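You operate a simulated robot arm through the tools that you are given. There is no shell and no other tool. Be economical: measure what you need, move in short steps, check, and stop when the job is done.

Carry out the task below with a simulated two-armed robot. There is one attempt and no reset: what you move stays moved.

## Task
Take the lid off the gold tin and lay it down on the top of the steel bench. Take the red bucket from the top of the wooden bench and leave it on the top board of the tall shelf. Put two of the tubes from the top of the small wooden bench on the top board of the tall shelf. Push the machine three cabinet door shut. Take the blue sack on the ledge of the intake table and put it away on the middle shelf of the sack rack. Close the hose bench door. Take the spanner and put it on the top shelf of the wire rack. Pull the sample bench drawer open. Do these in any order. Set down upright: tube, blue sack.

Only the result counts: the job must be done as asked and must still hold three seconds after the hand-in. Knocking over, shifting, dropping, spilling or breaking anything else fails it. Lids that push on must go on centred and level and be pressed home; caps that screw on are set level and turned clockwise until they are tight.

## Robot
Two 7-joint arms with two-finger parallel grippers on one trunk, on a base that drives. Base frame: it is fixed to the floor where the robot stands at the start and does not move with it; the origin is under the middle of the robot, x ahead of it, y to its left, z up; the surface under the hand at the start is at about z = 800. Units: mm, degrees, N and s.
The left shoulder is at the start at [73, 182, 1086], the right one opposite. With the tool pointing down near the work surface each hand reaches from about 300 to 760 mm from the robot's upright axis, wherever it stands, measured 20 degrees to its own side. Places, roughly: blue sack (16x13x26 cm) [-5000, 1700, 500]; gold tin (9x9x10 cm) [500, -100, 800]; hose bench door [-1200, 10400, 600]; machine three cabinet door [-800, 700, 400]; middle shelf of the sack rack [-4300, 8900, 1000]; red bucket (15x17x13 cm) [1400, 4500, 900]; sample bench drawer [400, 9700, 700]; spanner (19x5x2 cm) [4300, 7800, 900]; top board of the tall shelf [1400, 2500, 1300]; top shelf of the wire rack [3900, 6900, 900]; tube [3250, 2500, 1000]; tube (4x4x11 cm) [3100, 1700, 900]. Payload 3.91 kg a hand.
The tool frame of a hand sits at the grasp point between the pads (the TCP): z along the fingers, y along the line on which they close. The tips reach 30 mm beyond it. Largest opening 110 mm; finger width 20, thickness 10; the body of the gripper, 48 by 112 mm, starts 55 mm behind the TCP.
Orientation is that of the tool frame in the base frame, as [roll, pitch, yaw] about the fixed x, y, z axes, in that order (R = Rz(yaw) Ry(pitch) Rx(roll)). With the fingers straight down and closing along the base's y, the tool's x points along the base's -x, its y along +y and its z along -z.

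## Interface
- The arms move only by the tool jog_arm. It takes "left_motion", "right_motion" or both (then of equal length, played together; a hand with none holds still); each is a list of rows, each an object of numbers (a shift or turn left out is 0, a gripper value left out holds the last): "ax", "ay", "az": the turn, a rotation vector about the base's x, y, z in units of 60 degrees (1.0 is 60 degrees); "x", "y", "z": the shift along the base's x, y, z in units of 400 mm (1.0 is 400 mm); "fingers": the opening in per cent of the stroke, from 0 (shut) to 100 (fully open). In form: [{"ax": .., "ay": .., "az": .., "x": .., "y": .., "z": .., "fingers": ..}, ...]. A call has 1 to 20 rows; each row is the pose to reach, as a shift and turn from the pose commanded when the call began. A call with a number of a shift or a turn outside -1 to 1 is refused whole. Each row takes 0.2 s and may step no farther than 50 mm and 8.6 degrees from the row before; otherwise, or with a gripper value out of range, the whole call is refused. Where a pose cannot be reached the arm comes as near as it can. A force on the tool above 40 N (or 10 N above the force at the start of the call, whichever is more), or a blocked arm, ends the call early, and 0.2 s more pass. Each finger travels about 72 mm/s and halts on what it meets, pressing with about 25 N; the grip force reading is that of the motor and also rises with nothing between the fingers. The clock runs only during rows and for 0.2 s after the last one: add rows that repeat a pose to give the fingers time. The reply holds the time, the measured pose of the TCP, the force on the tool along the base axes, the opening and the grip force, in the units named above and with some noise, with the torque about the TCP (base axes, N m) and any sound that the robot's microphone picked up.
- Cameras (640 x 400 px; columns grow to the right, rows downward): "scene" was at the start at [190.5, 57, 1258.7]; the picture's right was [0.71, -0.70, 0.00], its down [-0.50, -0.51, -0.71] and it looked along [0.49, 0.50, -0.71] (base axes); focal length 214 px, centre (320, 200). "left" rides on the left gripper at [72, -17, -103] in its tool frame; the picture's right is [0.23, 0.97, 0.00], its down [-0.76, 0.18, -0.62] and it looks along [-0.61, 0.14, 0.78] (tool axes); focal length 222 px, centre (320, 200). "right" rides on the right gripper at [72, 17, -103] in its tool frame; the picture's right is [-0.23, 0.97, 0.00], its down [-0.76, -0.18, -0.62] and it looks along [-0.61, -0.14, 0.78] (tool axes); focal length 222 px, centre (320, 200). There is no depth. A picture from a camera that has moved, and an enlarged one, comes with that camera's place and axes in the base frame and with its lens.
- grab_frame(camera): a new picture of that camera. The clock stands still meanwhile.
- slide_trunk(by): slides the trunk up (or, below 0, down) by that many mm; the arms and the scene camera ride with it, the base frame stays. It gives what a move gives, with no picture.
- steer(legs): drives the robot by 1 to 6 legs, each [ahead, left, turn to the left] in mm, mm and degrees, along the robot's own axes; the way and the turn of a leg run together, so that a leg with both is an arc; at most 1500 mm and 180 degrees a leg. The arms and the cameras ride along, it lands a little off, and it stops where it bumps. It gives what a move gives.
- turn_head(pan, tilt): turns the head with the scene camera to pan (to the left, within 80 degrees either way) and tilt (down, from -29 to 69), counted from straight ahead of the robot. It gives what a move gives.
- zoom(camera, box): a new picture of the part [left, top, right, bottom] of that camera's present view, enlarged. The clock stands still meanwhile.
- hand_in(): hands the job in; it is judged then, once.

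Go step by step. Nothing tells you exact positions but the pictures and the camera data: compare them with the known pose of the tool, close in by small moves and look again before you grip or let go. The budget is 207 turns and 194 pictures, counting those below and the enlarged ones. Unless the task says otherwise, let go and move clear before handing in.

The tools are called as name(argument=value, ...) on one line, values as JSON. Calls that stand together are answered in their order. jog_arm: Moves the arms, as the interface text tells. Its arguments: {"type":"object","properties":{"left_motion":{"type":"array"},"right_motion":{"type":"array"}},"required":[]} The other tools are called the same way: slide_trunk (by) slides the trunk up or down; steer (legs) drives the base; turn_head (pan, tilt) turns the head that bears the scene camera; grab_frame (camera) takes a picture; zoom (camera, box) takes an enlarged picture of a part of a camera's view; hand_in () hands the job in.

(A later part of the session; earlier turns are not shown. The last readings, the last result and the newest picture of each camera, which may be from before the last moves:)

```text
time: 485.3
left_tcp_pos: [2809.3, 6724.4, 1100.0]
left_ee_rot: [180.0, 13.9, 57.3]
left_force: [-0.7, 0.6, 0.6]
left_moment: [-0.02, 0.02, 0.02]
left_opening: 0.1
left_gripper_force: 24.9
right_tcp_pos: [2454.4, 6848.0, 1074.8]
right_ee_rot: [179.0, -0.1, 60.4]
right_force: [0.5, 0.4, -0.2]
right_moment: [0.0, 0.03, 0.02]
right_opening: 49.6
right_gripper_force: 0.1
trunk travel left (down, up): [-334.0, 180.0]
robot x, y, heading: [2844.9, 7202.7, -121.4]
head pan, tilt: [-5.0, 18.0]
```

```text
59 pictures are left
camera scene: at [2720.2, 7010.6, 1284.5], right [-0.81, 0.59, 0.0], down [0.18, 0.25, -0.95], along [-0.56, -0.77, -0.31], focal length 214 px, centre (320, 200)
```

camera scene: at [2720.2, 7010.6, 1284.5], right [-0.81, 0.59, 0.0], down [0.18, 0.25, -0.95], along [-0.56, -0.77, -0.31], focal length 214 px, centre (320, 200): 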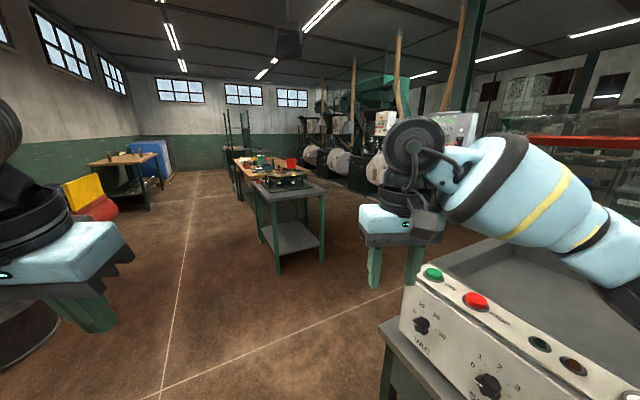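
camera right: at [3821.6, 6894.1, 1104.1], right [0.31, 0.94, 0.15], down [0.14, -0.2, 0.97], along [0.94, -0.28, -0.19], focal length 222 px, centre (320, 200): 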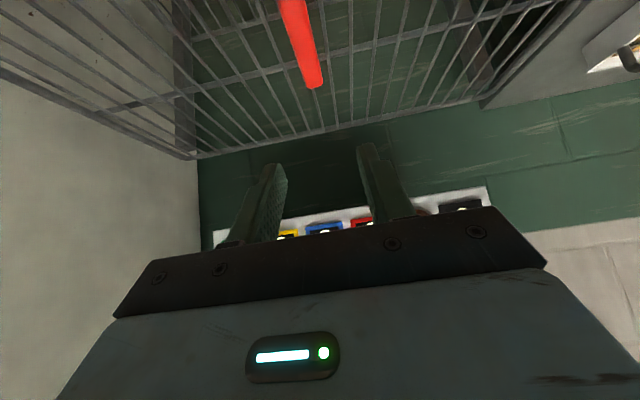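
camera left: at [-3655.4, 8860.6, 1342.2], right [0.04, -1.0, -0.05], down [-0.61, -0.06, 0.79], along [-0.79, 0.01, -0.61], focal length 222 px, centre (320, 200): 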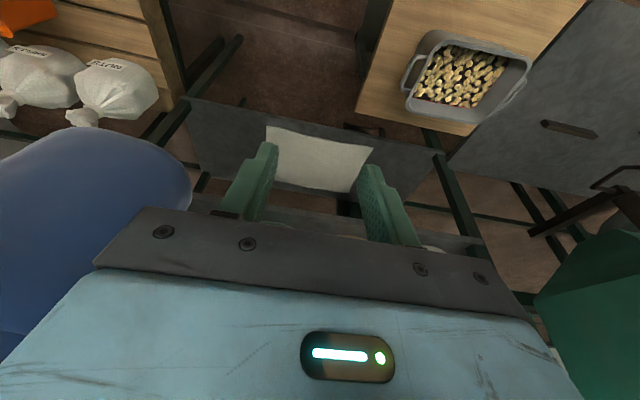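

The wooden bench with the red bucket is beyond, in the middle row; I'll drive down the aisle on its east side and face it.

steer(legs=[[0, 0, 27], [1400, 0, 0], [1150, 0, 0], [0, 0, -96]])

turn_head(pan=0, tilt=22)

grab_frame(camera="scene")

```text
time: 503.3
left_tcp_pos: [2164.1, 4476.4, 1100.6]
left_ee_rot: [-180.0, 13.9, -11.1]
left_force: [0.5, 0.1, -0.3]
left_moment: [-0.02, 0.0, -0.01]
left_opening: 0.0
left_gripper_force: 25.5
right_tcp_pos: [2150.9, 4851.4, 1074.7]
right_ee_rot: [179.0, -0.2, -8.0]
right_force: [0.7, 0.4, -0.1]
right_moment: [-0.01, -0.01, 0.01]
right_opening: 49.3
right_gripper_force: 0.0
trunk travel left (down, up): [-334.0, 180.0]
robot x, y, heading: [2625.2, 4619.9, 170.2]
head pan, tilt: [-5.0, 18.0]
```

```text
time: 503.9
left_tcp_pos: [2165.2, 4476.5, 1100.9]
left_ee_rot: [-180.0, 13.9, -11.1]
left_force: [0.0, 0.3, 0.0]
left_moment: [0.01, -0.03, -0.02]
left_opening: 0.0
left_gripper_force: 24.6
right_tcp_pos: [2150.6, 4851.2, 1075.3]
right_ee_rot: [179.0, -0.1, -8.0]
right_force: [-0.2, 0.5, -0.9]
right_moment: [0.0, -0.03, -0.01]
right_opening: 49.4
right_gripper_force: 0.0
trunk travel left (down, up): [-334.0, 180.0]
robot x, y, heading: [2622.5, 4621.3, 170.4]
head pan, tilt: [0.0, 22.0]
```

```text
58 pictures are left
camera scene: at [2400.2, 4658.2, 1278.1], right [0.17, 0.99, 0.0], down [0.37, -0.06, -0.93], along [-0.91, 0.15, -0.37], focal length 214 px, centre (320, 200)
```

scene: 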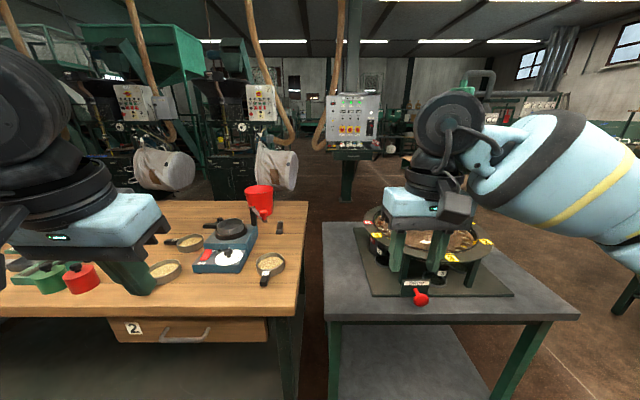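

The bucket stands near the bench's far (west) edge, at about [1363, 4526]. I must approach from the west aisle, so I drive round the north end of the steel table.

steer(legs=[[0, -1430, 0], [0, 0, 9.6], [1500, 0, 0], [700, 0, 0], [0, 0, 80], [1200, 0, 0]])

steer(legs=[[0, 0, 90]])

grab_frame(camera="scene")

```text
time: 536.5
left_tcp_pos: [598.0, 4437.0, 1100.9]
left_ee_rot: [179.9, 13.8, 76.3]
left_force: [-0.1, 0.5, 0.2]
left_moment: [0.02, -0.01, -0.02]
left_opening: 0.0
left_gripper_force: 25.0
right_tcp_pos: [222.3, 4440.2, 1074.3]
right_ee_rot: [179.0, -0.2, 79.3]
right_force: [1.0, 0.5, 0.3]
right_moment: [0.01, -0.02, 0.04]
right_opening: 49.5
right_gripper_force: 0.1
trunk travel left (down, up): [-334.0, 180.0]
robot x, y, heading: [475.4, 4903.2, -102.1]
head pan, tilt: [0.0, 22.0]
```

```text
time: 540.8
left_tcp_pos: [938.5, 5034.5, 1101.4]
left_ee_rot: [180.0, 13.9, 167.1]
left_force: [-0.6, 0.5, 0.2]
left_moment: [-0.01, -0.02, 0.01]
left_opening: 0.2
left_gripper_force: 24.8
right_tcp_pos: [940.4, 4658.0, 1076.1]
right_ee_rot: [179.0, -0.2, 170.2]
right_force: [0.4, -0.2, -0.2]
right_moment: [0.01, 0.01, 0.03]
right_opening: 49.4
right_gripper_force: 0.1
trunk travel left (down, up): [-334.0, 180.0]
robot x, y, heading: [470.7, 4905.3, -11.6]
head pan, tilt: [0.0, 22.0]
```

```text
57 pictures are left
camera scene: at [700.6, 4856.6, 1278.0], right [-0.2, -0.98, 0.0], down [-0.37, 0.07, -0.93], along [0.91, -0.18, -0.37], focal length 214 px, centre (320, 200)
```

scene: 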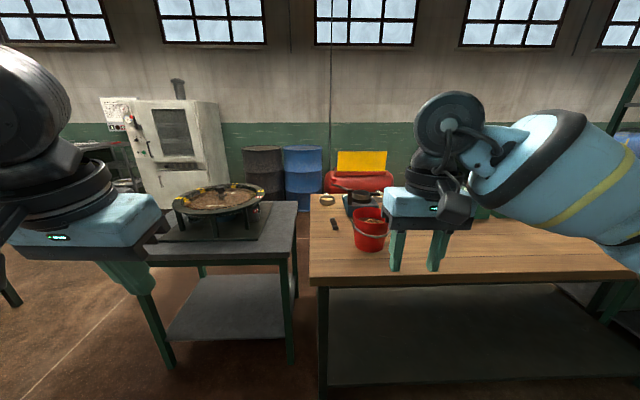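

The red bucket is near the edge here. I zoom in to see its handle and contents.

steer(legs=[[300, -30, 0]])

turn_head(pan=-20, tilt=40)

zoom(camera="scene", box=[200, 60, 440, 260])

grab_frame(camera="right")

```text
time: 542.9
left_tcp_pos: [1225.6, 4946.5, 1100.5]
left_ee_rot: [-179.9, 13.9, 167.2]
left_force: [0.1, -0.8, -0.1]
left_moment: [0.01, 0.03, -0.05]
left_opening: 0.0
left_gripper_force: 24.9
right_tcp_pos: [1229.0, 4570.9, 1074.4]
right_ee_rot: [178.9, -0.2, 170.4]
right_force: [0.0, 0.6, 0.7]
right_moment: [-0.02, -0.01, 0.01]
right_opening: 49.7
right_gripper_force: 0.1
trunk travel left (down, up): [-334.0, 180.0]
robot x, y, heading: [763.0, 4816.2, -11.3]
head pan, tilt: [0.0, 22.0]
```

```text
time: 543.7
left_tcp_pos: [1226.1, 4944.8, 1099.9]
left_ee_rot: [-180.0, 14.0, 167.2]
left_force: [-0.6, 0.7, 0.5]
left_moment: [0.02, -0.01, 0.01]
left_opening: 0.0
left_gripper_force: 25.2
right_tcp_pos: [1227.5, 4570.4, 1075.1]
right_ee_rot: [178.9, -0.2, 170.3]
right_force: [-0.3, 1.1, 0.1]
right_moment: [0.01, 0.02, 0.01]
right_opening: 49.3
right_gripper_force: 0.1
trunk travel left (down, up): [-334.0, 180.0]
robot x, y, heading: [761.4, 4814.6, -11.1]
head pan, tilt: [-20.0, 40.0]
```

```text
2.00 times, centred on (320, 160) of scene
camera zoom: at [969.7, 4743.2, 1249.9], right [-0.52, -0.86, 0.0], down [-0.55, 0.33, -0.77], along [0.66, -0.4, -0.64], focal length 429 px, centre (320, 280)
```

zoom: 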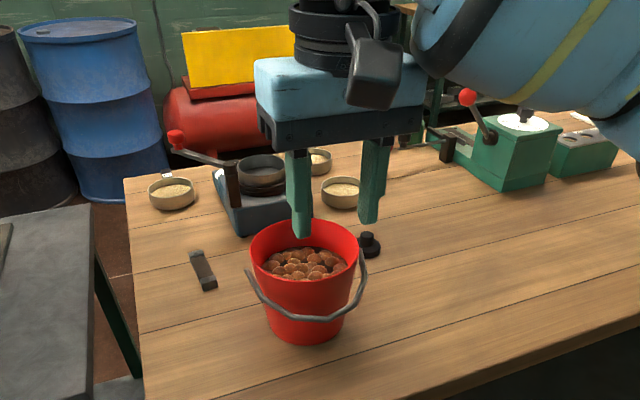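

```text
55 pictures are left
camera right: at [1160.0, 4597.6, 1178.7], right [0.39, 0.92, 0.02], down [0.72, -0.31, 0.62], along [0.57, -0.23, -0.79], focal length 222 px, centre (320, 200)
```

right: 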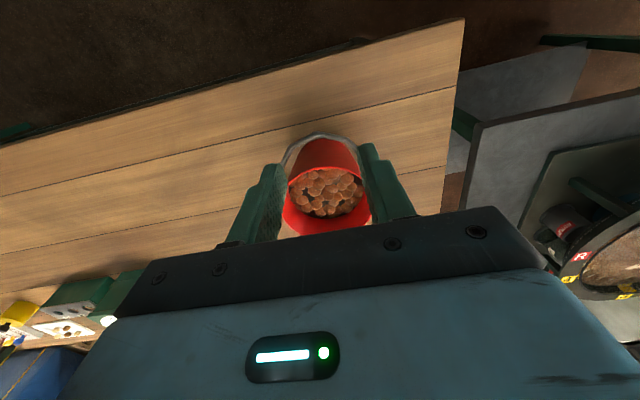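

The bucket holds nuts and must stay level; its rim centre is near [1359, 4531, 918], about 140 mm across. I'll use both hands, each pinching one side wall, leaning inward; first centre the robot and bring both hands above the walls.

steer(legs=[[80, -165, 0]])

jog_arm(left_motion=[{"ax": -0.05, "ay": 0.05, "x": 0.04, "y": -0.05, "z": -0.02, "fingers": 45}, {"ax": -0.1, "ay": 0.1, "x": 0.08, "y": -0.11, "z": -0.04}, {"ax": -0.15, "ay": 0.15, "x": 0.12, "y": -0.17, "z": -0.07}, {"ax": -0.2, "ay": 0.2, "x": 0.16, "y": -0.24, "z": -0.11}, {"ax": -0.24, "ay": 0.25, "x": 0.2, "y": -0.31, "z": -0.15}, {"ax": -0.2825, "ay": 0.293, "x": 0.24, "y": -0.38, "z": -0.2}], right_motion=[{"ax": 0.055, "ay": -0.01, "x": 0.02, "y": 0.02, "z": -0.02, "fingers": 45}, {"ax": 0.11, "ay": -0.02, "x": 0.05, "y": 0.04, "z": -0.05}, {"ax": 0.165, "ay": -0.03, "x": 0.08, "y": 0.07, "z": -0.08}, {"ax": 0.22, "ay": -0.043, "x": 0.11, "y": 0.1, "z": -0.11}, {"ax": 0.275, "ay": -0.054, "x": 0.14, "y": 0.13, "z": -0.14}, {"ax": 0.327, "ay": -0.064, "x": 0.17, "y": 0.16, "z": -0.165}])

turn_head(pan=0, tilt=45)

grab_frame(camera="scene")

```text
time: 545.8
left_tcp_pos: [1271.0, 4769.8, 1100.9]
left_ee_rot: [-180.0, 13.9, 167.4]
left_force: [-0.9, -0.5, 0.0]
left_moment: [0.01, 0.01, 0.02]
left_opening: 0.0
left_gripper_force: 25.2
right_tcp_pos: [1275.3, 4394.4, 1075.5]
right_ee_rot: [178.9, -0.2, 170.6]
right_force: [0.2, 0.2, -0.3]
right_moment: [0.0, -0.03, -0.02]
right_opening: 49.4
right_gripper_force: 0.0
trunk travel left (down, up): [-334.0, 180.0]
robot x, y, heading: [806.6, 4637.8, -11.1]
head pan, tilt: [-20.0, 40.0]
```

```text
time: 547.2
left_tcp_pos: [1371.8, 4639.5, 1028.3]
left_ee_rot: [-160.8, 0.6, 170.0]
left_force: [-0.6, 0.3, -1.3]
left_moment: [0.0, 0.0, 0.05]
left_opening: 49.5
left_gripper_force: 0.1
left hand out of reach, approached as far as the arm can: row 6
right_tcp_pos: [1343.8, 4459.5, 1008.2]
right_ee_rot: [159.1, 0.3, 170.4]
right_force: [-0.5, 0.2, 0.3]
right_moment: [0.0, 0.03, 0.01]
right_opening: 49.4
right_gripper_force: 0.1
trunk travel left (down, up): [-334.0, 180.0]
robot x, y, heading: [806.6, 4637.7, -11.0]
head pan, tilt: [-20.0, 40.0]
```

```text
time: 548.0
left_tcp_pos: [1369.7, 4640.2, 1027.8]
left_ee_rot: [-160.8, 0.5, 169.9]
left_force: [0.3, -0.1, 0.0]
left_moment: [0.03, -0.03, -0.01]
left_opening: 49.7
left_gripper_force: 0.0
right_tcp_pos: [1343.2, 4457.7, 1008.3]
right_ee_rot: [159.2, 0.4, 170.4]
right_force: [0.0, -0.7, -0.4]
right_moment: [-0.01, 0.0, -0.01]
right_opening: 49.3
right_gripper_force: 0.1
trunk travel left (down, up): [-334.0, 180.0]
robot x, y, heading: [808.0, 4635.0, -11.0]
head pan, tilt: [0.0, 45.0]
```

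```text
54 pictures are left
camera scene: at [1023.1, 4593.8, 1242.6], right [-0.19, -0.98, 0.0], down [-0.69, 0.14, -0.71], along [0.69, -0.14, -0.71], focal length 214 px, centre (320, 200)
```

scene: 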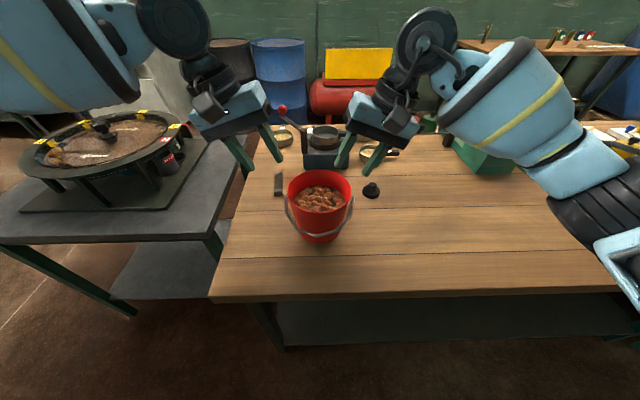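

Both hands are almost over the walls. I shift the base 25 mm right, correct, and lower to just above the rim for a check.

steer(legs=[[0, -25, 0]])

jog_arm(left_motion=[{"ax": -0.045, "ay": 0.008, "x": 0.015, "y": -0.015, "z": -0.04}, {"ax": -0.09, "ay": 0.017, "x": 0.03, "y": -0.03, "z": -0.08}, {"ax": -0.131, "ay": 0.025, "x": 0.047, "y": -0.045, "z": -0.12}, {"ax": -0.131, "ay": 0.025, "x": 0.047, "y": -0.045, "z": -0.165}], right_motion=[{"x": 0.015, "y": 0.02, "z": -0.03}, {"x": 0.03, "y": 0.04, "z": -0.06}, {"x": 0.05, "y": 0.065, "z": -0.09}, {"x": 0.05, "y": 0.065, "z": -0.12}])

zoom(camera="scene", box=[220, 90, 440, 260])

grab_frame(camera="left")

grab_frame(camera="right")

```text
time: 548.9
left_tcp_pos: [1365.6, 4615.0, 1028.4]
left_ee_rot: [-160.8, 0.6, 169.9]
left_force: [0.0, -0.1, 0.4]
left_moment: [0.0, 0.02, 0.0]
left_opening: 49.7
left_gripper_force: 0.1
right_tcp_pos: [1338.9, 4434.2, 1009.6]
right_ee_rot: [159.0, 0.4, 170.6]
right_force: [-0.4, 0.7, -0.2]
right_moment: [0.03, -0.04, -0.03]
right_opening: 49.7
right_gripper_force: 0.1
trunk travel left (down, up): [-334.0, 180.0]
robot x, y, heading: [803.1, 4609.8, -11.1]
head pan, tilt: [0.0, 45.0]
```

```text
time: 549.9
left_tcp_pos: [1385.0, 4596.0, 964.1]
left_ee_rot: [-152.7, 0.4, 170.1]
left_force: [0.1, 0.4, 0.6]
left_moment: [0.02, -0.02, -0.01]
left_opening: 49.7
left_gripper_force: 0.0
right_tcp_pos: [1359.1, 4460.6, 961.4]
right_ee_rot: [158.9, 0.4, 170.4]
right_force: [-0.1, 0.3, 0.4]
right_moment: [0.01, -0.03, 0.01]
right_opening: 49.4
right_gripper_force: 0.0
trunk travel left (down, up): [-334.0, 180.0]
robot x, y, heading: [799.0, 4613.1, -11.3]
head pan, tilt: [0.0, 45.0]
```

```text
2.35 times, centred on (330, 175) of scene
camera zoom: at [1018.1, 4569.6, 1242.6], right [-0.19, -0.98, 0.0], down [-0.69, 0.14, -0.71], along [0.69, -0.14, -0.71], focal length 505 px, centre (296, 259)
```

zoom: 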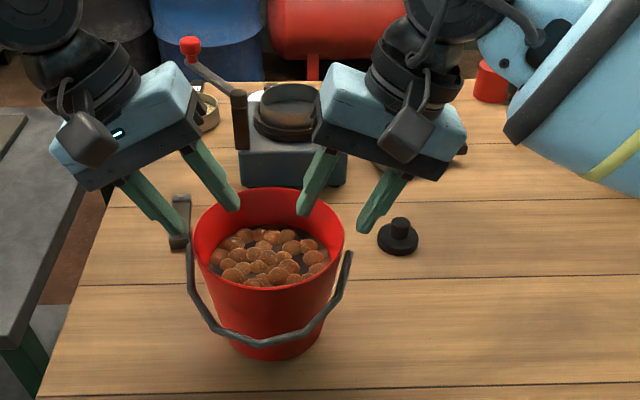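

```text
52 pictures are left
camera left: at [1317.5, 4640.5, 1061.6], right [-0.07, 0.89, -0.45], down [0.82, 0.3, 0.48], along [0.56, -0.34, -0.75], focal length 222 px, centre (320, 200)
```

left: 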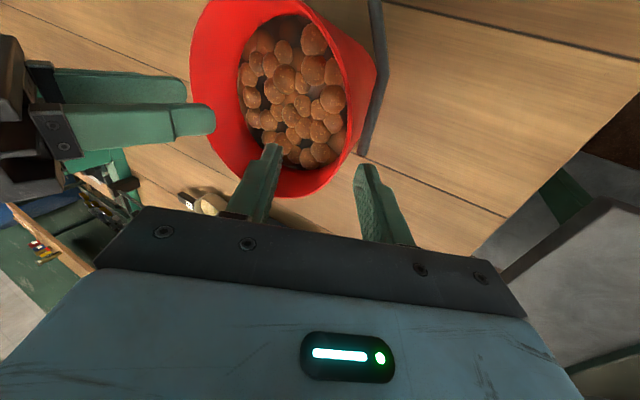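

```text
51 pictures are left
camera right: at [1283.8, 4450.8, 1063.3], right [0.37, 0.86, 0.35], down [0.68, -0.51, 0.52], along [0.63, 0.04, -0.78], focal length 222 px, centre (320, 200)
```

right: 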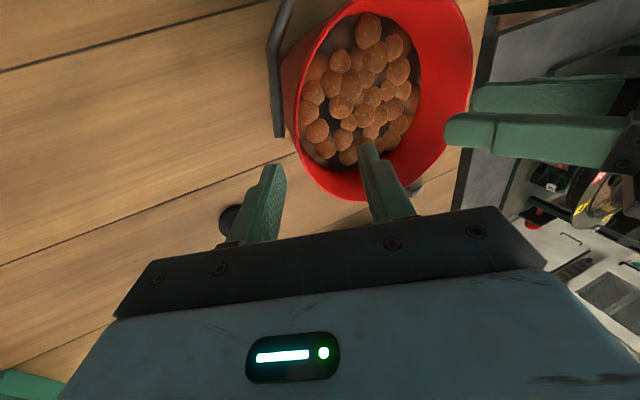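

The rim centre works out to [1352, 4534]. I shift both hands 20 mm back and lower them astride the walls.

jog_arm(left_motion=[{"x": -0.05, "y": 0.015}, {"x": -0.05, "y": 0.015, "z": -0.04}, {"x": -0.05, "y": 0.015, "z": -0.08}, {"x": -0.05, "y": 0.015, "z": -0.105}, {"x": -0.05, "y": 0.015, "z": -0.125}], right_motion=[{"x": -0.05, "y": 0.015}, {"x": -0.05, "y": 0.015, "z": -0.04}, {"x": -0.05, "y": 0.015, "z": -0.08}, {"x": -0.05, "y": 0.015, "z": -0.105}, {"x": -0.05, "y": 0.015, "z": -0.12}])

zoom(camera="scene", box=[240, 120, 420, 260])

grab_frame(camera="left")

```text
time: 551.1
left_tcp_pos: [1363.8, 4603.4, 911.6]
left_ee_rot: [-152.8, 0.5, 169.9]
left_force: [0.0, 0.2, 0.5]
left_moment: [0.01, -0.03, -0.04]
left_opening: 49.6
left_gripper_force: 0.1
right_tcp_pos: [1338.1, 4466.6, 913.4]
right_ee_rot: [159.0, 0.4, 170.6]
right_force: [0.7, -0.6, -0.9]
right_moment: [0.0, 0.01, 0.01]
right_opening: 49.4
right_gripper_force: 0.1
trunk travel left (down, up): [-334.0, 180.0]
robot x, y, heading: [804.4, 4610.2, -11.1]
head pan, tilt: [0.0, 45.0]
```

```text
2.86 times, centred on (330, 190) of scene
camera zoom: at [1018.4, 4570.0, 1242.6], right [-0.19, -0.98, 0.0], down [-0.69, 0.14, -0.71], along [0.69, -0.14, -0.71], focal length 613 px, centre (291, 229)
```

zoom: 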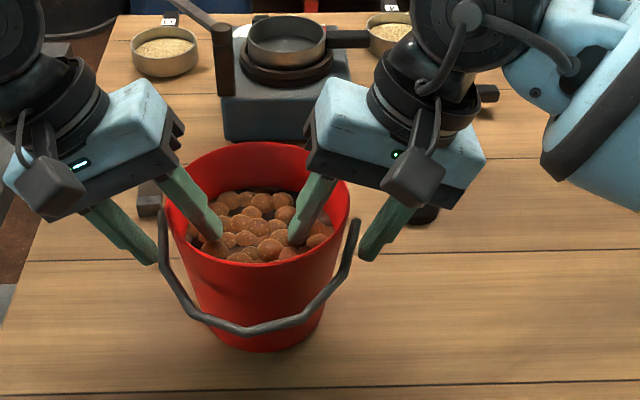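

```text
49 pictures are left
camera left: at [1298.0, 4647.2, 1010.1], right [-0.07, 0.89, -0.45], down [0.82, 0.3, 0.48], along [0.56, -0.34, -0.76], focal length 222 px, centre (320, 200)
```

left: 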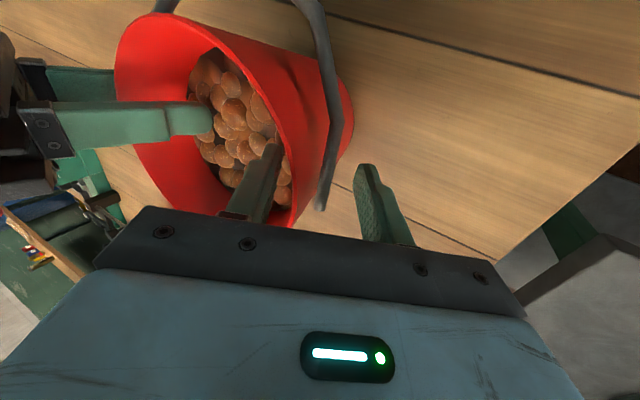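

Fingers straddle both walls, but the bail ends are close; I shift both hands 14 mm forward and close.

jog_arm(left_motion=[{"x": 0.035, "y": -0.01}, {"x": 0.035, "y": -0.01, "fingers": 20}, {"x": 0.035, "y": -0.01, "fingers": 0}, {"x": 0.035, "y": -0.01, "fingers": 0}, {"x": 0.035, "y": -0.01, "fingers": 0}], right_motion=[{"x": 0.035, "y": -0.005}, {"x": 0.035, "y": -0.005, "fingers": 20}, {"x": 0.035, "y": -0.005, "fingers": 0}, {"x": 0.035, "y": -0.005, "fingers": 0}, {"x": 0.035, "y": -0.005, "fingers": 0}])

zoom(camera="scene", box=[240, 120, 420, 260])

```text
time: 552.1
left_tcp_pos: [1373.8, 4593.7, 915.4]
left_ee_rot: [-152.3, 0.7, 169.4]
left_force: [-3.8, -0.8, 4.2]
left_moment: [0.89, -0.68, -0.34]
left_opening: 19.9
left_gripper_force: 25.6
right_tcp_pos: [1353.8, 4468.0, 914.2]
right_ee_rot: [158.7, 0.6, 170.7]
right_force: [4.8, 2.5, 1.7]
right_moment: [-0.87, 0.96, -0.37]
right_opening: 15.8
right_gripper_force: 24.8
trunk travel left (down, up): [-334.0, 180.0]
robot x, y, heading: [804.6, 4611.2, -11.2]
head pan, tilt: [0.0, 45.0]
stopped in row 4 (left hand): the force on the tool passed its limit at 42 N (the readings are from after the stop); the commanded pose is now the measured one
```

```text
2.86 times, centred on (330, 190) of scene
camera zoom: at [1018.1, 4570.1, 1242.6], right [-0.19, -0.98, 0.0], down [-0.69, 0.14, -0.71], along [0.69, -0.14, -0.71], focal length 613 px, centre (291, 229)
```

zoom: 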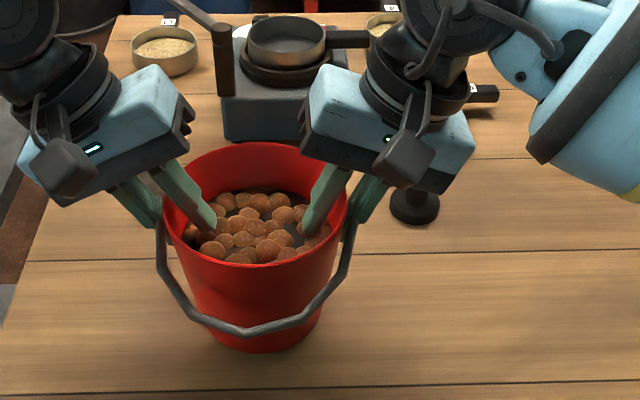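

Both hands grip the rim. I lift using the trunk so they move as one.

slide_trunk(by=40)

zoom(camera="scene", box=[220, 120, 440, 280])

```text
time: 553.0
left_tcp_pos: [1375.0, 4593.9, 953.4]
left_ee_rot: [-152.3, 0.4, 169.5]
left_force: [-10.3, -3.5, -4.0]
left_moment: [1.12, -0.03, -0.61]
left_opening: 18.8
left_gripper_force: 24.9
right_tcp_pos: [1353.0, 4467.9, 953.8]
right_ee_rot: [158.7, 0.4, 170.8]
right_force: [10.3, 3.4, -4.4]
right_moment: [-1.16, 0.0, -0.61]
right_opening: 16.1
right_gripper_force: 24.7
trunk travel left (down, up): [-374.0, 140.0]
robot x, y, heading: [801.3, 4612.4, -11.3]
head pan, tilt: [0.0, 45.0]
```

```text
2.50 times, centred on (330, 200) of scene
camera zoom: at [1007.6, 4572.2, 1284.1], right [-0.19, -0.98, 0.0], down [-0.69, 0.14, -0.71], along [0.69, -0.14, -0.71], focal length 536 px, centre (295, 200)
```

zoom: 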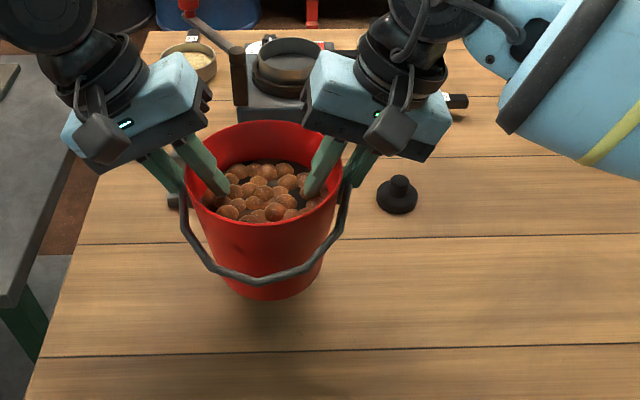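

The bucket is lifted level (about 0.85 kg). I raise the trunk, back off and drive south down the main aisle.

slide_trunk(by=138)

steer(legs=[[-350, 0, 0], [0, 0, -84], [1500, 0, 0], [1500, 0, 0], [250, 0, 0]])

steer(legs=[[0, 0, 90]])

turn_head(pan=20, tilt=20)

grab_frame(camera="scene")

```text
time: 554.6
left_tcp_pos: [1343.5, 4602.0, 1273.0]
left_ee_rot: [-152.0, 19.6, 169.6]
left_force: [0.9, 1.0, -0.5]
left_moment: [-0.02, 0.0, 0.01]
left_opening: 0.0
left_gripper_force: 25.0
right_tcp_pos: [1353.7, 4468.6, 1090.2]
right_ee_rot: [158.7, 0.2, 170.9]
right_force: [1.0, 0.5, -8.1]
right_moment: [-0.6, 0.08, 0.03]
right_opening: 3.2
right_gripper_force: 24.9
trunk travel left (down, up): [-512.0, 2.0]
robot x, y, heading: [802.5, 4612.9, -11.0]
head pan, tilt: [0.0, 45.0]
```

```text
time: 575.7
left_tcp_pos: [235.2, 955.5, 1274.6]
left_ee_rot: [-152.1, 19.8, 85.6]
left_force: [-0.4, -0.1, -0.3]
left_moment: [0.02, -0.03, 0.01]
left_opening: 0.0
left_gripper_force: 24.8
right_tcp_pos: [103.3, 930.5, 1093.3]
right_ee_rot: [158.6, 0.6, 86.8]
right_force: [0.3, 0.1, -8.9]
right_moment: [-0.03, 0.59, 0.0]
right_opening: 3.6
right_gripper_force: 24.8
trunk travel left (down, up): [-512.0, 2.0]
robot x, y, heading: [186.1, 1489.9, -95.0]
head pan, tilt: [0.0, 45.0]
```

```text
time: 579.9
left_tcp_pos: [726.0, 1539.2, 1274.6]
left_ee_rot: [-152.1, 19.7, 175.8]
left_force: [0.0, 0.1, 0.2]
left_moment: [0.0, -0.02, -0.03]
left_opening: 0.0
left_gripper_force: 24.7
right_tcp_pos: [751.7, 1408.9, 1091.3]
right_ee_rot: [158.7, 0.5, 177.2]
right_force: [-0.2, -0.1, -7.9]
right_moment: [-0.59, -0.02, -0.03]
right_opening: 3.7
right_gripper_force: 25.5
trunk travel left (down, up): [-512.0, 2.0]
robot x, y, heading: [192.1, 1495.7, -4.8]
head pan, tilt: [0.0, 45.0]
```

```text
time: 580.8
left_tcp_pos: [726.0, 1540.2, 1275.1]
left_ee_rot: [-152.1, 19.7, 175.8]
left_force: [0.0, 0.0, -1.1]
left_moment: [0.0, -0.02, 0.02]
left_opening: 0.0
left_gripper_force: 25.0
right_tcp_pos: [751.0, 1408.9, 1092.1]
right_ee_rot: [158.7, 0.6, 177.2]
right_force: [0.4, 0.5, -7.5]
right_moment: [-0.64, -0.02, 0.0]
right_opening: 3.5
right_gripper_force: 24.7
trunk travel left (down, up): [-512.0, 2.0]
robot x, y, heading: [185.5, 1492.0, -5.1]
head pan, tilt: [20.0, 20.0]
```

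```text
46 pictures are left
camera scene: at [293.2, 1514.8, 1483.3], right [0.26, -0.97, 0.0], down [-0.33, -0.09, -0.94], along [0.91, 0.25, -0.34], focal length 214 px, centre (320, 200)
```

scene: 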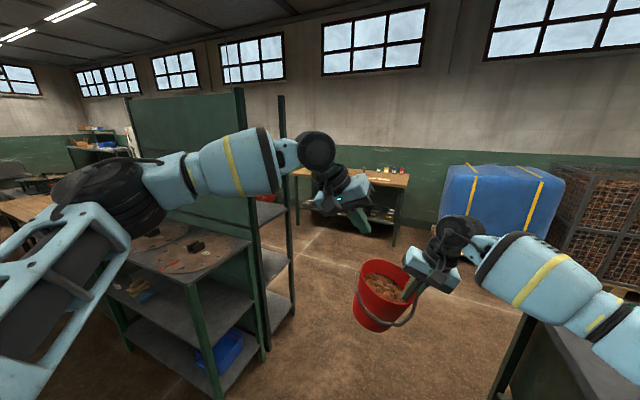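

The left hand slipped off during the trunk lift, yet the right hand still carries the bucket, slightly tilted. I zoom in to judge the tilt.

zoom(camera="scene", box=[320, 210, 480, 350])

```text
2.86 times, centred on (400, 280) of scene
camera zoom: at [293.2, 1514.8, 1483.3], right [0.26, -0.97, 0.0], down [-0.33, -0.09, -0.94], along [0.91, 0.25, -0.34], focal length 613 px, centre (91, -29)
```

zoom: 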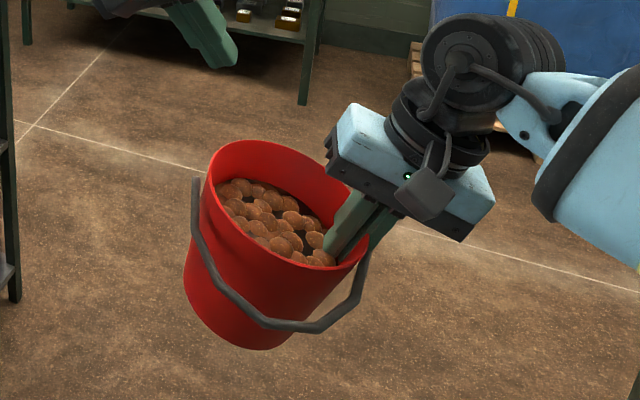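

The bucket leans about 12° (its left side up). I rotate the right hand to level it and move the left hand aside.

jog_arm(left_motion=[{"y": 0.05, "ax": 0.05}, {"y": 0.12, "ax": 0.1, "z": -0.05}, {"y": 0.2, "ax": 0.15, "z": -0.1}, {"y": 0.28, "ax": 0.2, "z": -0.15}, {"y": 0.36, "ax": 0.25, "z": -0.2}, {"y": 0.44, "ax": 0.3, "z": -0.25}], right_motion=[{"ax": -0.03}, {"ax": -0.06, "ay": 0.005}, {"ax": -0.1, "ay": 0.01}, {"ax": -0.14, "ay": 0.012}, {"ax": -0.17, "ay": 0.015}, {"ax": -0.2, "ay": 0.018}])

steer(legs=[[1500, 0, 0], [500, 0, 0]])

steer(legs=[[0, 0, 88]])

turn_head(pan=15, tilt=22)

grab_frame(camera="scene")

```text
time: 582.2
left_tcp_pos: [727.6, 1718.0, 1174.0]
left_ee_rot: [-171.0, 17.4, 169.7]
left_force: [-0.3, 0.2, -0.8]
left_moment: [-0.03, -0.01, -0.06]
left_opening: 0.0
left_gripper_force: 25.0
right_tcp_pos: [752.6, 1410.2, 1091.5]
right_ee_rot: [170.7, 0.1, 177.2]
right_force: [-0.1, 1.1, -7.4]
right_moment: [-0.54, -0.05, 0.02]
right_opening: 3.3
right_gripper_force: 25.2
trunk travel left (down, up): [-512.0, 2.0]
robot x, y, heading: [186.6, 1493.0, -5.0]
head pan, tilt: [20.0, 20.0]
```

```text
time: 592.3
left_tcp_pos: [2734.7, 1552.6, 1173.6]
left_ee_rot: [-171.0, 17.3, 170.2]
left_force: [0.7, 0.2, -0.1]
left_moment: [0.01, -0.03, -0.03]
left_opening: 0.0
left_gripper_force: 25.0
right_tcp_pos: [2761.8, 1245.7, 1092.4]
right_ee_rot: [170.7, 0.0, 177.8]
right_force: [0.5, -0.3, -7.5]
right_moment: [-0.49, -0.01, 0.0]
right_opening: 3.3
right_gripper_force: 24.6
trunk travel left (down, up): [-512.0, 2.0]
robot x, y, heading: [2201.3, 1324.9, -4.3]
head pan, tilt: [20.0, 20.0]
```

```text
time: 596.4
left_tcp_pos: [1997.4, 1871.5, 1174.7]
left_ee_rot: [-170.9, 17.3, -102.7]
left_force: [-0.2, -0.3, -0.2]
left_moment: [-0.03, -0.01, -0.03]
left_opening: 0.0
left_gripper_force: 25.3
right_tcp_pos: [2304.4, 1882.5, 1091.2]
right_ee_rot: [170.7, 0.0, -95.2]
right_force: [0.2, 0.9, -7.6]
right_moment: [0.02, -0.49, -0.02]
right_opening: 3.6
right_gripper_force: 24.7
trunk travel left (down, up): [-512.0, 2.0]
robot x, y, heading: [2199.0, 1324.3, 82.8]
head pan, tilt: [20.0, 20.0]
```

```text
time: 597.0
left_tcp_pos: [1997.2, 1869.8, 1173.2]
left_ee_rot: [-170.9, 17.3, -102.7]
left_force: [0.7, 0.8, 0.0]
left_moment: [0.0, -0.02, -0.03]
left_opening: 0.0
left_gripper_force: 25.4
right_tcp_pos: [2306.4, 1882.6, 1091.7]
right_ee_rot: [170.7, -0.1, -95.2]
right_force: [0.5, -0.3, -7.7]
right_moment: [0.02, -0.5, 0.01]
right_opening: 3.5
right_gripper_force: 25.1
trunk travel left (down, up): [-512.0, 2.0]
robot x, y, heading: [2201.4, 1322.5, 82.8]
head pan, tilt: [15.0, 22.0]
```

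```text
44 pictures are left
camera scene: at [2189.5, 1427.7, 1480.2], right [0.99, 0.14, 0.0], down [0.05, -0.37, -0.93], along [-0.13, 0.92, -0.37], focal length 214 px, centre (320, 200)
```

scene: 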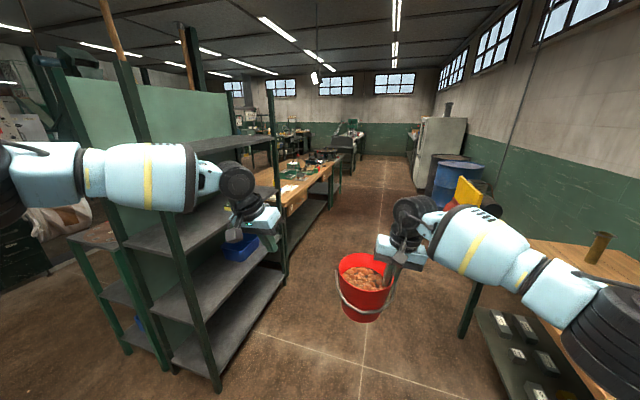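

The bucket is level now. The tall shelf opens to the east: front edge from [1474, 2098] to [1611, 3008], top board at z about 1318. I'll drive alongside, face it, then raise the bucket.

steer(legs=[[1120, 40, 0], [0, 0, 88.6]])

jog_arm(right_motion=[{"z": 0.08}, {"z": 0.16}, {"z": 0.24}, {"z": 0.32}, {"z": 0.4}, {"z": 0.48}, {"z": 0.56}, {"z": 0.64}, {"z": 0.72}, {"z": 0.8}, {"z": 0.88}, {"z": 0.95}])

turn_head(pan=0, tilt=15)

grab_frame(camera="scene")

```text
time: 606.6
left_tcp_pos: [1746.4, 2262.2, 1175.4]
left_ee_rot: [-170.9, 17.4, -13.7]
left_force: [0.1, -0.5, 0.0]
left_moment: [-0.02, 0.01, -0.01]
left_opening: 0.0
left_gripper_force: 24.6
right_tcp_pos: [1740.5, 2570.9, 1091.5]
right_ee_rot: [170.7, 0.0, -6.3]
right_force: [0.2, -1.1, -7.5]
right_moment: [0.48, -0.05, 0.03]
right_opening: 3.7
right_gripper_force: 24.6
trunk travel left (down, up): [-512.0, 2.0]
robot x, y, heading: [2293.0, 2455.4, 171.6]
head pan, tilt: [15.0, 22.0]
```

```text
time: 609.2
left_tcp_pos: [1745.4, 2262.9, 1173.9]
left_ee_rot: [-171.0, 17.3, -13.7]
left_force: [-0.3, 0.2, -0.3]
left_moment: [0.02, -0.03, -0.01]
left_opening: 0.0
left_gripper_force: 25.3
right_tcp_pos: [1778.4, 2572.4, 1394.3]
right_ee_rot: [170.6, -0.1, -6.2]
right_force: [-0.6, -0.1, -8.2]
right_moment: [0.46, -0.05, 0.0]
right_opening: 3.3
right_gripper_force: 24.5
right hand out of reach, approached as far as the arm can: row 8, 9, 10, 11, 12
trunk travel left (down, up): [-512.0, 2.0]
robot x, y, heading: [2294.6, 2454.9, 171.6]
head pan, tilt: [15.0, 22.0]
```

```text
time: 610.0
left_tcp_pos: [1746.8, 2262.7, 1174.4]
left_ee_rot: [-170.9, 17.4, -13.7]
left_force: [-0.6, 0.1, -0.1]
left_moment: [-0.01, -0.01, -0.01]
left_opening: 0.0
left_gripper_force: 25.4
right_tcp_pos: [1779.9, 2572.4, 1395.0]
right_ee_rot: [170.7, 0.0, -6.3]
right_force: [-0.1, 0.1, -7.6]
right_moment: [0.51, -0.03, -0.02]
right_opening: 3.6
right_gripper_force: 25.1
trunk travel left (down, up): [-512.0, 2.0]
robot x, y, heading: [2296.7, 2455.9, 171.7]
head pan, tilt: [0.0, 15.0]
```

```text
43 pictures are left
camera scene: at [2194.2, 2468.1, 1491.6], right [0.14, 0.99, 0.0], down [0.26, -0.04, -0.97], along [-0.96, 0.14, -0.26], focal length 214 px, centre (320, 200)
```

scene: 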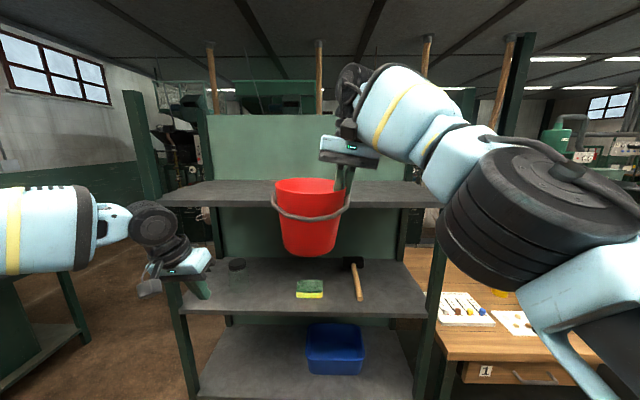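

The arm tops out at z 1395 there; drawing it nearer the shoulder line will give more height. I move the hand right and back, then up.

jog_arm(right_motion=[{"x": 0.04, "y": 0.08}, {"x": 0.09, "y": 0.16}, {"x": 0.15, "y": 0.25}, {"x": 0.18, "y": 0.26, "z": 0.05}, {"x": 0.18, "y": 0.26, "z": 0.1}, {"x": 0.18, "y": 0.26, "z": 0.15}, {"x": 0.18, "y": 0.26, "z": 0.18}])

```text
time: 611.6
left_tcp_pos: [1747.5, 2262.2, 1174.8]
left_ee_rot: [-171.0, 17.5, -13.7]
left_force: [-0.4, -0.2, -0.5]
left_moment: [0.01, 0.0, -0.02]
left_opening: 0.1
left_gripper_force: 25.5
right_tcp_pos: [1854.3, 2673.3, 1468.9]
right_ee_rot: [170.9, 0.0, -6.3]
right_force: [-0.2, -0.9, -7.6]
right_moment: [0.48, 0.0, 0.0]
right_opening: 3.5
right_gripper_force: 25.2
trunk travel left (down, up): [-512.0, 2.0]
robot x, y, heading: [2297.7, 2452.2, 171.7]
head pan, tilt: [0.0, 15.0]
```

Height is now sufficient (bucket bottom near 1360). I pull the left hand back and drive toward the shelf.

jog_arm(left_motion=[{"x": 0.1, "y": -0.02}, {"x": 0.2, "y": -0.04}, {"x": 0.3, "y": -0.07}, {"x": 0.4, "y": -0.1}, {"x": 0.5, "y": -0.12}])

steer(legs=[[340, 0, 0]])

turn_head(pan=-15, tilt=20)

grab_frame(camera="scene")

```text
time: 612.8
left_tcp_pos: [1949.4, 2213.8, 1176.5]
left_ee_rot: [-170.9, 17.5, -13.7]
left_force: [0.6, -0.3, 1.4]
left_moment: [0.02, 0.0, 0.0]
left_opening: 0.0
left_gripper_force: 24.9
right_tcp_pos: [1854.2, 2673.7, 1468.8]
right_ee_rot: [170.9, 0.1, -6.3]
right_force: [0.8, 1.1, -6.7]
right_moment: [0.51, -0.04, 0.01]
right_opening: 3.6
right_gripper_force: 24.5
trunk travel left (down, up): [-512.0, 2.0]
robot x, y, heading: [2296.2, 2455.3, 171.5]
head pan, tilt: [0.0, 15.0]
```

```text
time: 615.0
left_tcp_pos: [1610.2, 2264.7, 1176.3]
left_ee_rot: [-171.0, 17.5, -13.7]
left_force: [0.0, -0.5, -0.5]
left_moment: [0.03, -0.01, 0.0]
left_opening: 0.0
left_gripper_force: 24.4
right_tcp_pos: [1516.1, 2723.1, 1469.1]
right_ee_rot: [170.7, 0.1, -6.3]
right_force: [-0.2, 0.8, -7.4]
right_moment: [0.49, 0.0, 0.0]
right_opening: 3.5
right_gripper_force: 24.8
trunk travel left (down, up): [-512.0, 2.0]
robot x, y, heading: [1958.2, 2505.3, 171.7]
head pan, tilt: [0.0, 15.0]
```

```text
time: 615.8
left_tcp_pos: [1610.1, 2263.5, 1176.6]
left_ee_rot: [-170.9, 17.5, -13.7]
left_force: [0.2, 1.3, 0.1]
left_moment: [-0.02, 0.04, -0.03]
left_opening: 0.1
left_gripper_force: 24.9
right_tcp_pos: [1514.8, 2723.5, 1468.8]
right_ee_rot: [170.9, 0.0, -6.4]
right_force: [0.5, 0.1, -8.2]
right_moment: [0.52, -0.02, -0.01]
right_opening: 3.4
right_gripper_force: 24.3
trunk travel left (down, up): [-512.0, 2.0]
robot x, y, heading: [1957.2, 2504.4, 171.4]
head pan, tilt: [-15.0, 20.0]
```

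```text
42 pictures are left
camera scene: at [1862.3, 2540.9, 1483.4], right [0.39, 0.92, 0.0], down [0.31, -0.14, -0.94], along [-0.86, 0.37, -0.34], focal length 214 px, centre (320, 200)
```

scene: 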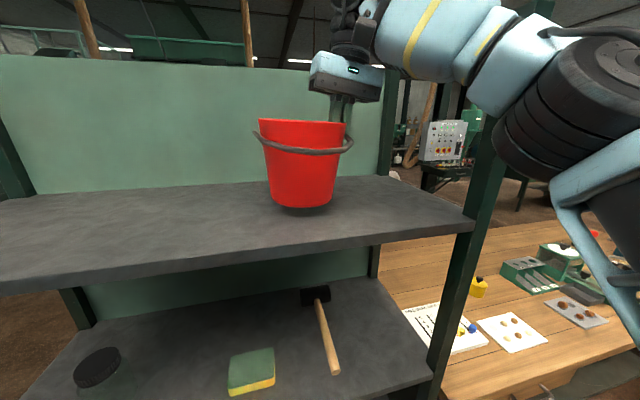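

The bucket hangs above the top board near its front edge. I go 40 mm further in and lower gently to contact.

steer(legs=[[40, 0, 0]])

jog_arm(right_motion=[{"z": -0.04}, {"z": -0.08}, {"z": -0.1}, {"z": -0.115}, {"z": -0.13}, {"z": -0.14}, {"z": -0.15}, {"z": -0.16}, {"z": -0.17}, {"z": -0.18}, {"z": -0.19}, {"z": -0.2}, {"z": -0.21}])

grab_frame(camera="scene")

```text
time: 616.7
left_tcp_pos: [1575.8, 2270.1, 1178.0]
left_ee_rot: [-171.0, 17.8, -13.9]
left_force: [0.0, -0.4, 1.1]
left_moment: [0.01, 0.02, 0.01]
left_opening: 0.0
left_gripper_force: 24.9
right_tcp_pos: [1482.1, 2728.0, 1471.8]
right_ee_rot: [170.7, 0.3, -6.2]
right_force: [1.6, -0.5, -6.9]
right_moment: [0.45, 0.02, 0.02]
right_opening: 3.5
right_gripper_force: 24.9
trunk travel left (down, up): [-512.0, 2.0]
robot x, y, heading: [1918.5, 2508.6, 171.9]
head pan, tilt: [-15.0, 20.0]
```

```text
time: 619.7
left_tcp_pos: [1596.4, 2247.9, 1176.5]
left_ee_rot: [-170.0, 18.7, -13.7]
left_force: [-0.8, -0.5, -0.2]
left_moment: [-0.02, 0.01, 0.0]
left_opening: 0.0
left_gripper_force: 24.8
right_tcp_pos: [1512.8, 2694.2, 1416.0]
right_ee_rot: [172.0, 3.6, -5.4]
right_force: [-1.2, -0.8, -7.4]
right_moment: [0.44, -0.06, 0.0]
right_opening: 3.1
right_gripper_force: 24.2
trunk travel left (down, up): [-512.0, 2.0]
robot x, y, heading: [1921.4, 2507.5, 171.7]
head pan, tilt: [-15.0, 20.0]
stopped in row 13 (right hand): the arm was blocked; the commanded pose is now the measured one
```

```text
41 pictures are left
camera scene: at [1855.1, 2518.5, 1484.8], right [0.4, 0.92, 0.01], down [0.29, -0.12, -0.95], along [-0.87, 0.38, -0.32], focal length 214 px, centre (320, 200)
```

scene: 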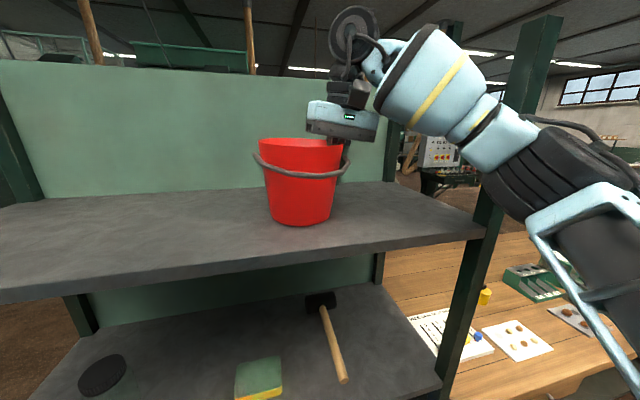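

The arm seems blocked by the shelf's right post. I raise slightly, strafe left 150 mm away from the post, and try again.

jog_arm(right_motion=[{"z": 0.05}, {"z": 0.1}])

steer(legs=[[-60, 0, 0], [0, 160, 0]])

grab_frame(camera="scene")

```text
time: 620.3
left_tcp_pos: [1585.7, 2261.5, 1177.0]
left_ee_rot: [-170.6, 18.1, -13.8]
left_force: [-0.4, 0.2, -0.7]
left_moment: [0.02, -0.01, 0.02]
left_opening: 0.0
left_gripper_force: 25.2
right_tcp_pos: [1497.1, 2714.1, 1443.8]
right_ee_rot: [171.1, 2.2, -5.9]
right_force: [1.3, -0.6, -8.0]
right_moment: [0.42, -0.09, -0.04]
right_opening: 3.4
right_gripper_force: 24.7
trunk travel left (down, up): [-512.0, 2.0]
robot x, y, heading: [1921.7, 2507.4, 171.4]
head pan, tilt: [-15.0, 20.0]
```

```text
time: 622.9
left_tcp_pos: [1606.5, 2100.3, 1176.8]
left_ee_rot: [-170.8, 17.4, -13.9]
left_force: [0.6, -0.3, 0.2]
left_moment: [-0.01, 0.01, 0.02]
left_opening: 0.3
left_gripper_force: 24.9
right_tcp_pos: [1517.6, 2555.9, 1438.6]
right_ee_rot: [170.7, 1.7, -5.9]
right_force: [-0.5, -0.5, -8.4]
right_moment: [0.46, -0.06, 0.0]
right_opening: 3.4
right_gripper_force: 24.8
trunk travel left (down, up): [-512.0, 2.0]
robot x, y, heading: [1955.2, 2342.7, 171.7]
head pan, tilt: [-15.0, 20.0]
```

```text
40 pictures are left
camera scene: at [1859.9, 2377.4, 1483.4], right [0.4, 0.92, 0.0], down [0.31, -0.14, -0.94], along [-0.86, 0.37, -0.34], focal length 214 px, centre (320, 200)
```

scene: 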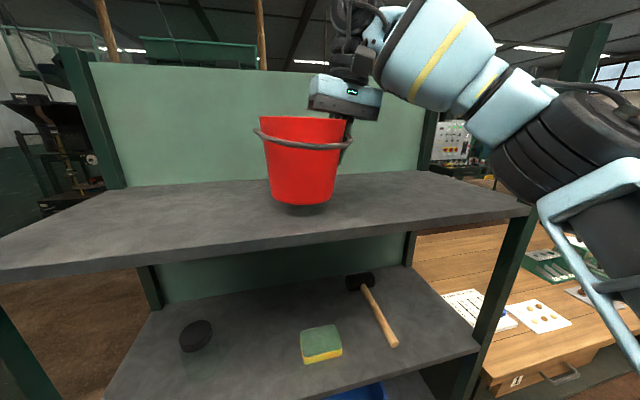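

Clear of the post now. I move in by 40 mm and lower in small steps.

steer(legs=[[40, 0, 0]])

jog_arm(right_motion=[{"z": -0.015}, {"z": -0.03}, {"z": -0.045}, {"z": -0.06}, {"z": -0.075}, {"z": -0.09}, {"z": -0.105}, {"z": -0.12}])

grab_frame(camera="scene")

```text
time: 623.8
left_tcp_pos: [1570.1, 2103.6, 1177.3]
left_ee_rot: [-170.8, 17.7, -13.8]
left_force: [-0.2, -0.1, -1.0]
left_moment: [-0.01, 0.01, 0.03]
left_opening: 0.0
left_gripper_force: 24.7
right_tcp_pos: [1480.9, 2559.3, 1441.8]
right_ee_rot: [170.8, 2.0, -5.8]
right_force: [0.3, 0.3, -7.9]
right_moment: [0.46, -0.07, 0.01]
right_opening: 3.6
right_gripper_force: 25.8
trunk travel left (down, up): [-512.0, 2.0]
robot x, y, heading: [1916.6, 2345.8, 171.7]
head pan, tilt: [-15.0, 20.0]
```

```text
time: 625.5
left_tcp_pos: [1570.1, 2104.6, 1178.4]
left_ee_rot: [-170.9, 17.6, -13.7]
left_force: [-0.3, 0.0, -0.5]
left_moment: [0.01, 0.02, 0.0]
left_opening: 0.1
left_gripper_force: 24.9
right_tcp_pos: [1482.3, 2557.7, 1405.0]
right_ee_rot: [170.1, 2.4, -5.6]
right_force: [4.5, -1.0, 19.3]
right_moment: [-0.06, -0.67, 0.11]
right_opening: 3.3
right_gripper_force: 25.4
trunk travel left (down, up): [-512.0, 2.0]
robot x, y, heading: [1919.7, 2343.3, 172.0]
head pan, tilt: [-15.0, 20.0]
stopped in row 8 (right hand): the force on the tool passed its limit at 45 N (the readings are from after the stop); the commanded pose is now the measured one
```

```text
39 pictures are left
camera scene: at [1823.4, 2381.7, 1483.6], right [0.4, 0.92, 0.0], down [0.31, -0.14, -0.94], along [-0.86, 0.37, -0.34], focal length 214 px, centre (320, 200)
```

scene: 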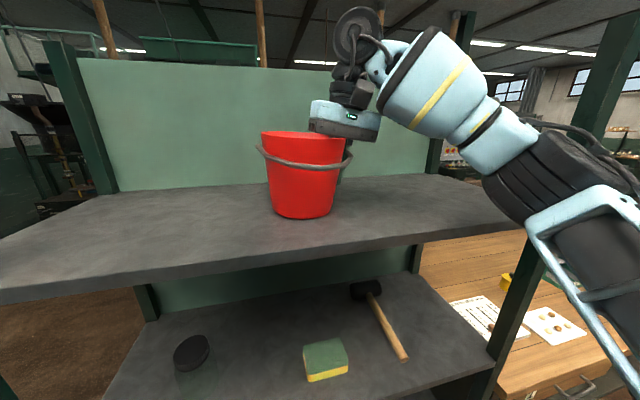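

The bucket stands on the top board. I open the fingers, lift out, and back away.

jog_arm(right_motion=[{"fingers": 20}, {"fingers": 40}, {"fingers": 40}, {"z": 0.05}, {"z": 0.1}, {"z": 0.15}, {"z": 0.19}])

zoom(camera="scene", box=[220, 60, 420, 260])

```text
time: 627.0
left_tcp_pos: [1568.6, 2105.3, 1177.4]
left_ee_rot: [-170.9, 17.5, -13.7]
left_force: [0.3, -0.3, 0.6]
left_moment: [-0.01, -0.02, -0.01]
left_opening: 0.0
left_gripper_force: 24.8
right_tcp_pos: [1480.4, 2557.6, 1478.5]
right_ee_rot: [170.3, 2.3, -5.7]
right_force: [0.2, 0.6, 0.2]
right_moment: [-0.02, -0.01, -0.02]
right_opening: 43.9
right_gripper_force: 0.1
trunk travel left (down, up): [-512.0, 2.0]
robot x, y, heading: [1915.9, 2346.3, 171.4]
head pan, tilt: [-15.0, 20.0]
```

```text
2.00 times, centred on (320, 160) of scene
camera zoom: at [1821.6, 2381.5, 1483.5], right [0.4, 0.92, 0.0], down [0.31, -0.13, -0.94], along [-0.86, 0.37, -0.34], focal length 429 px, centre (320, 280)
```

zoom: 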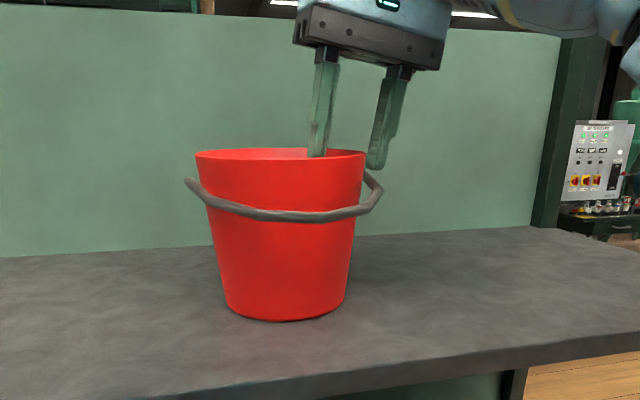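

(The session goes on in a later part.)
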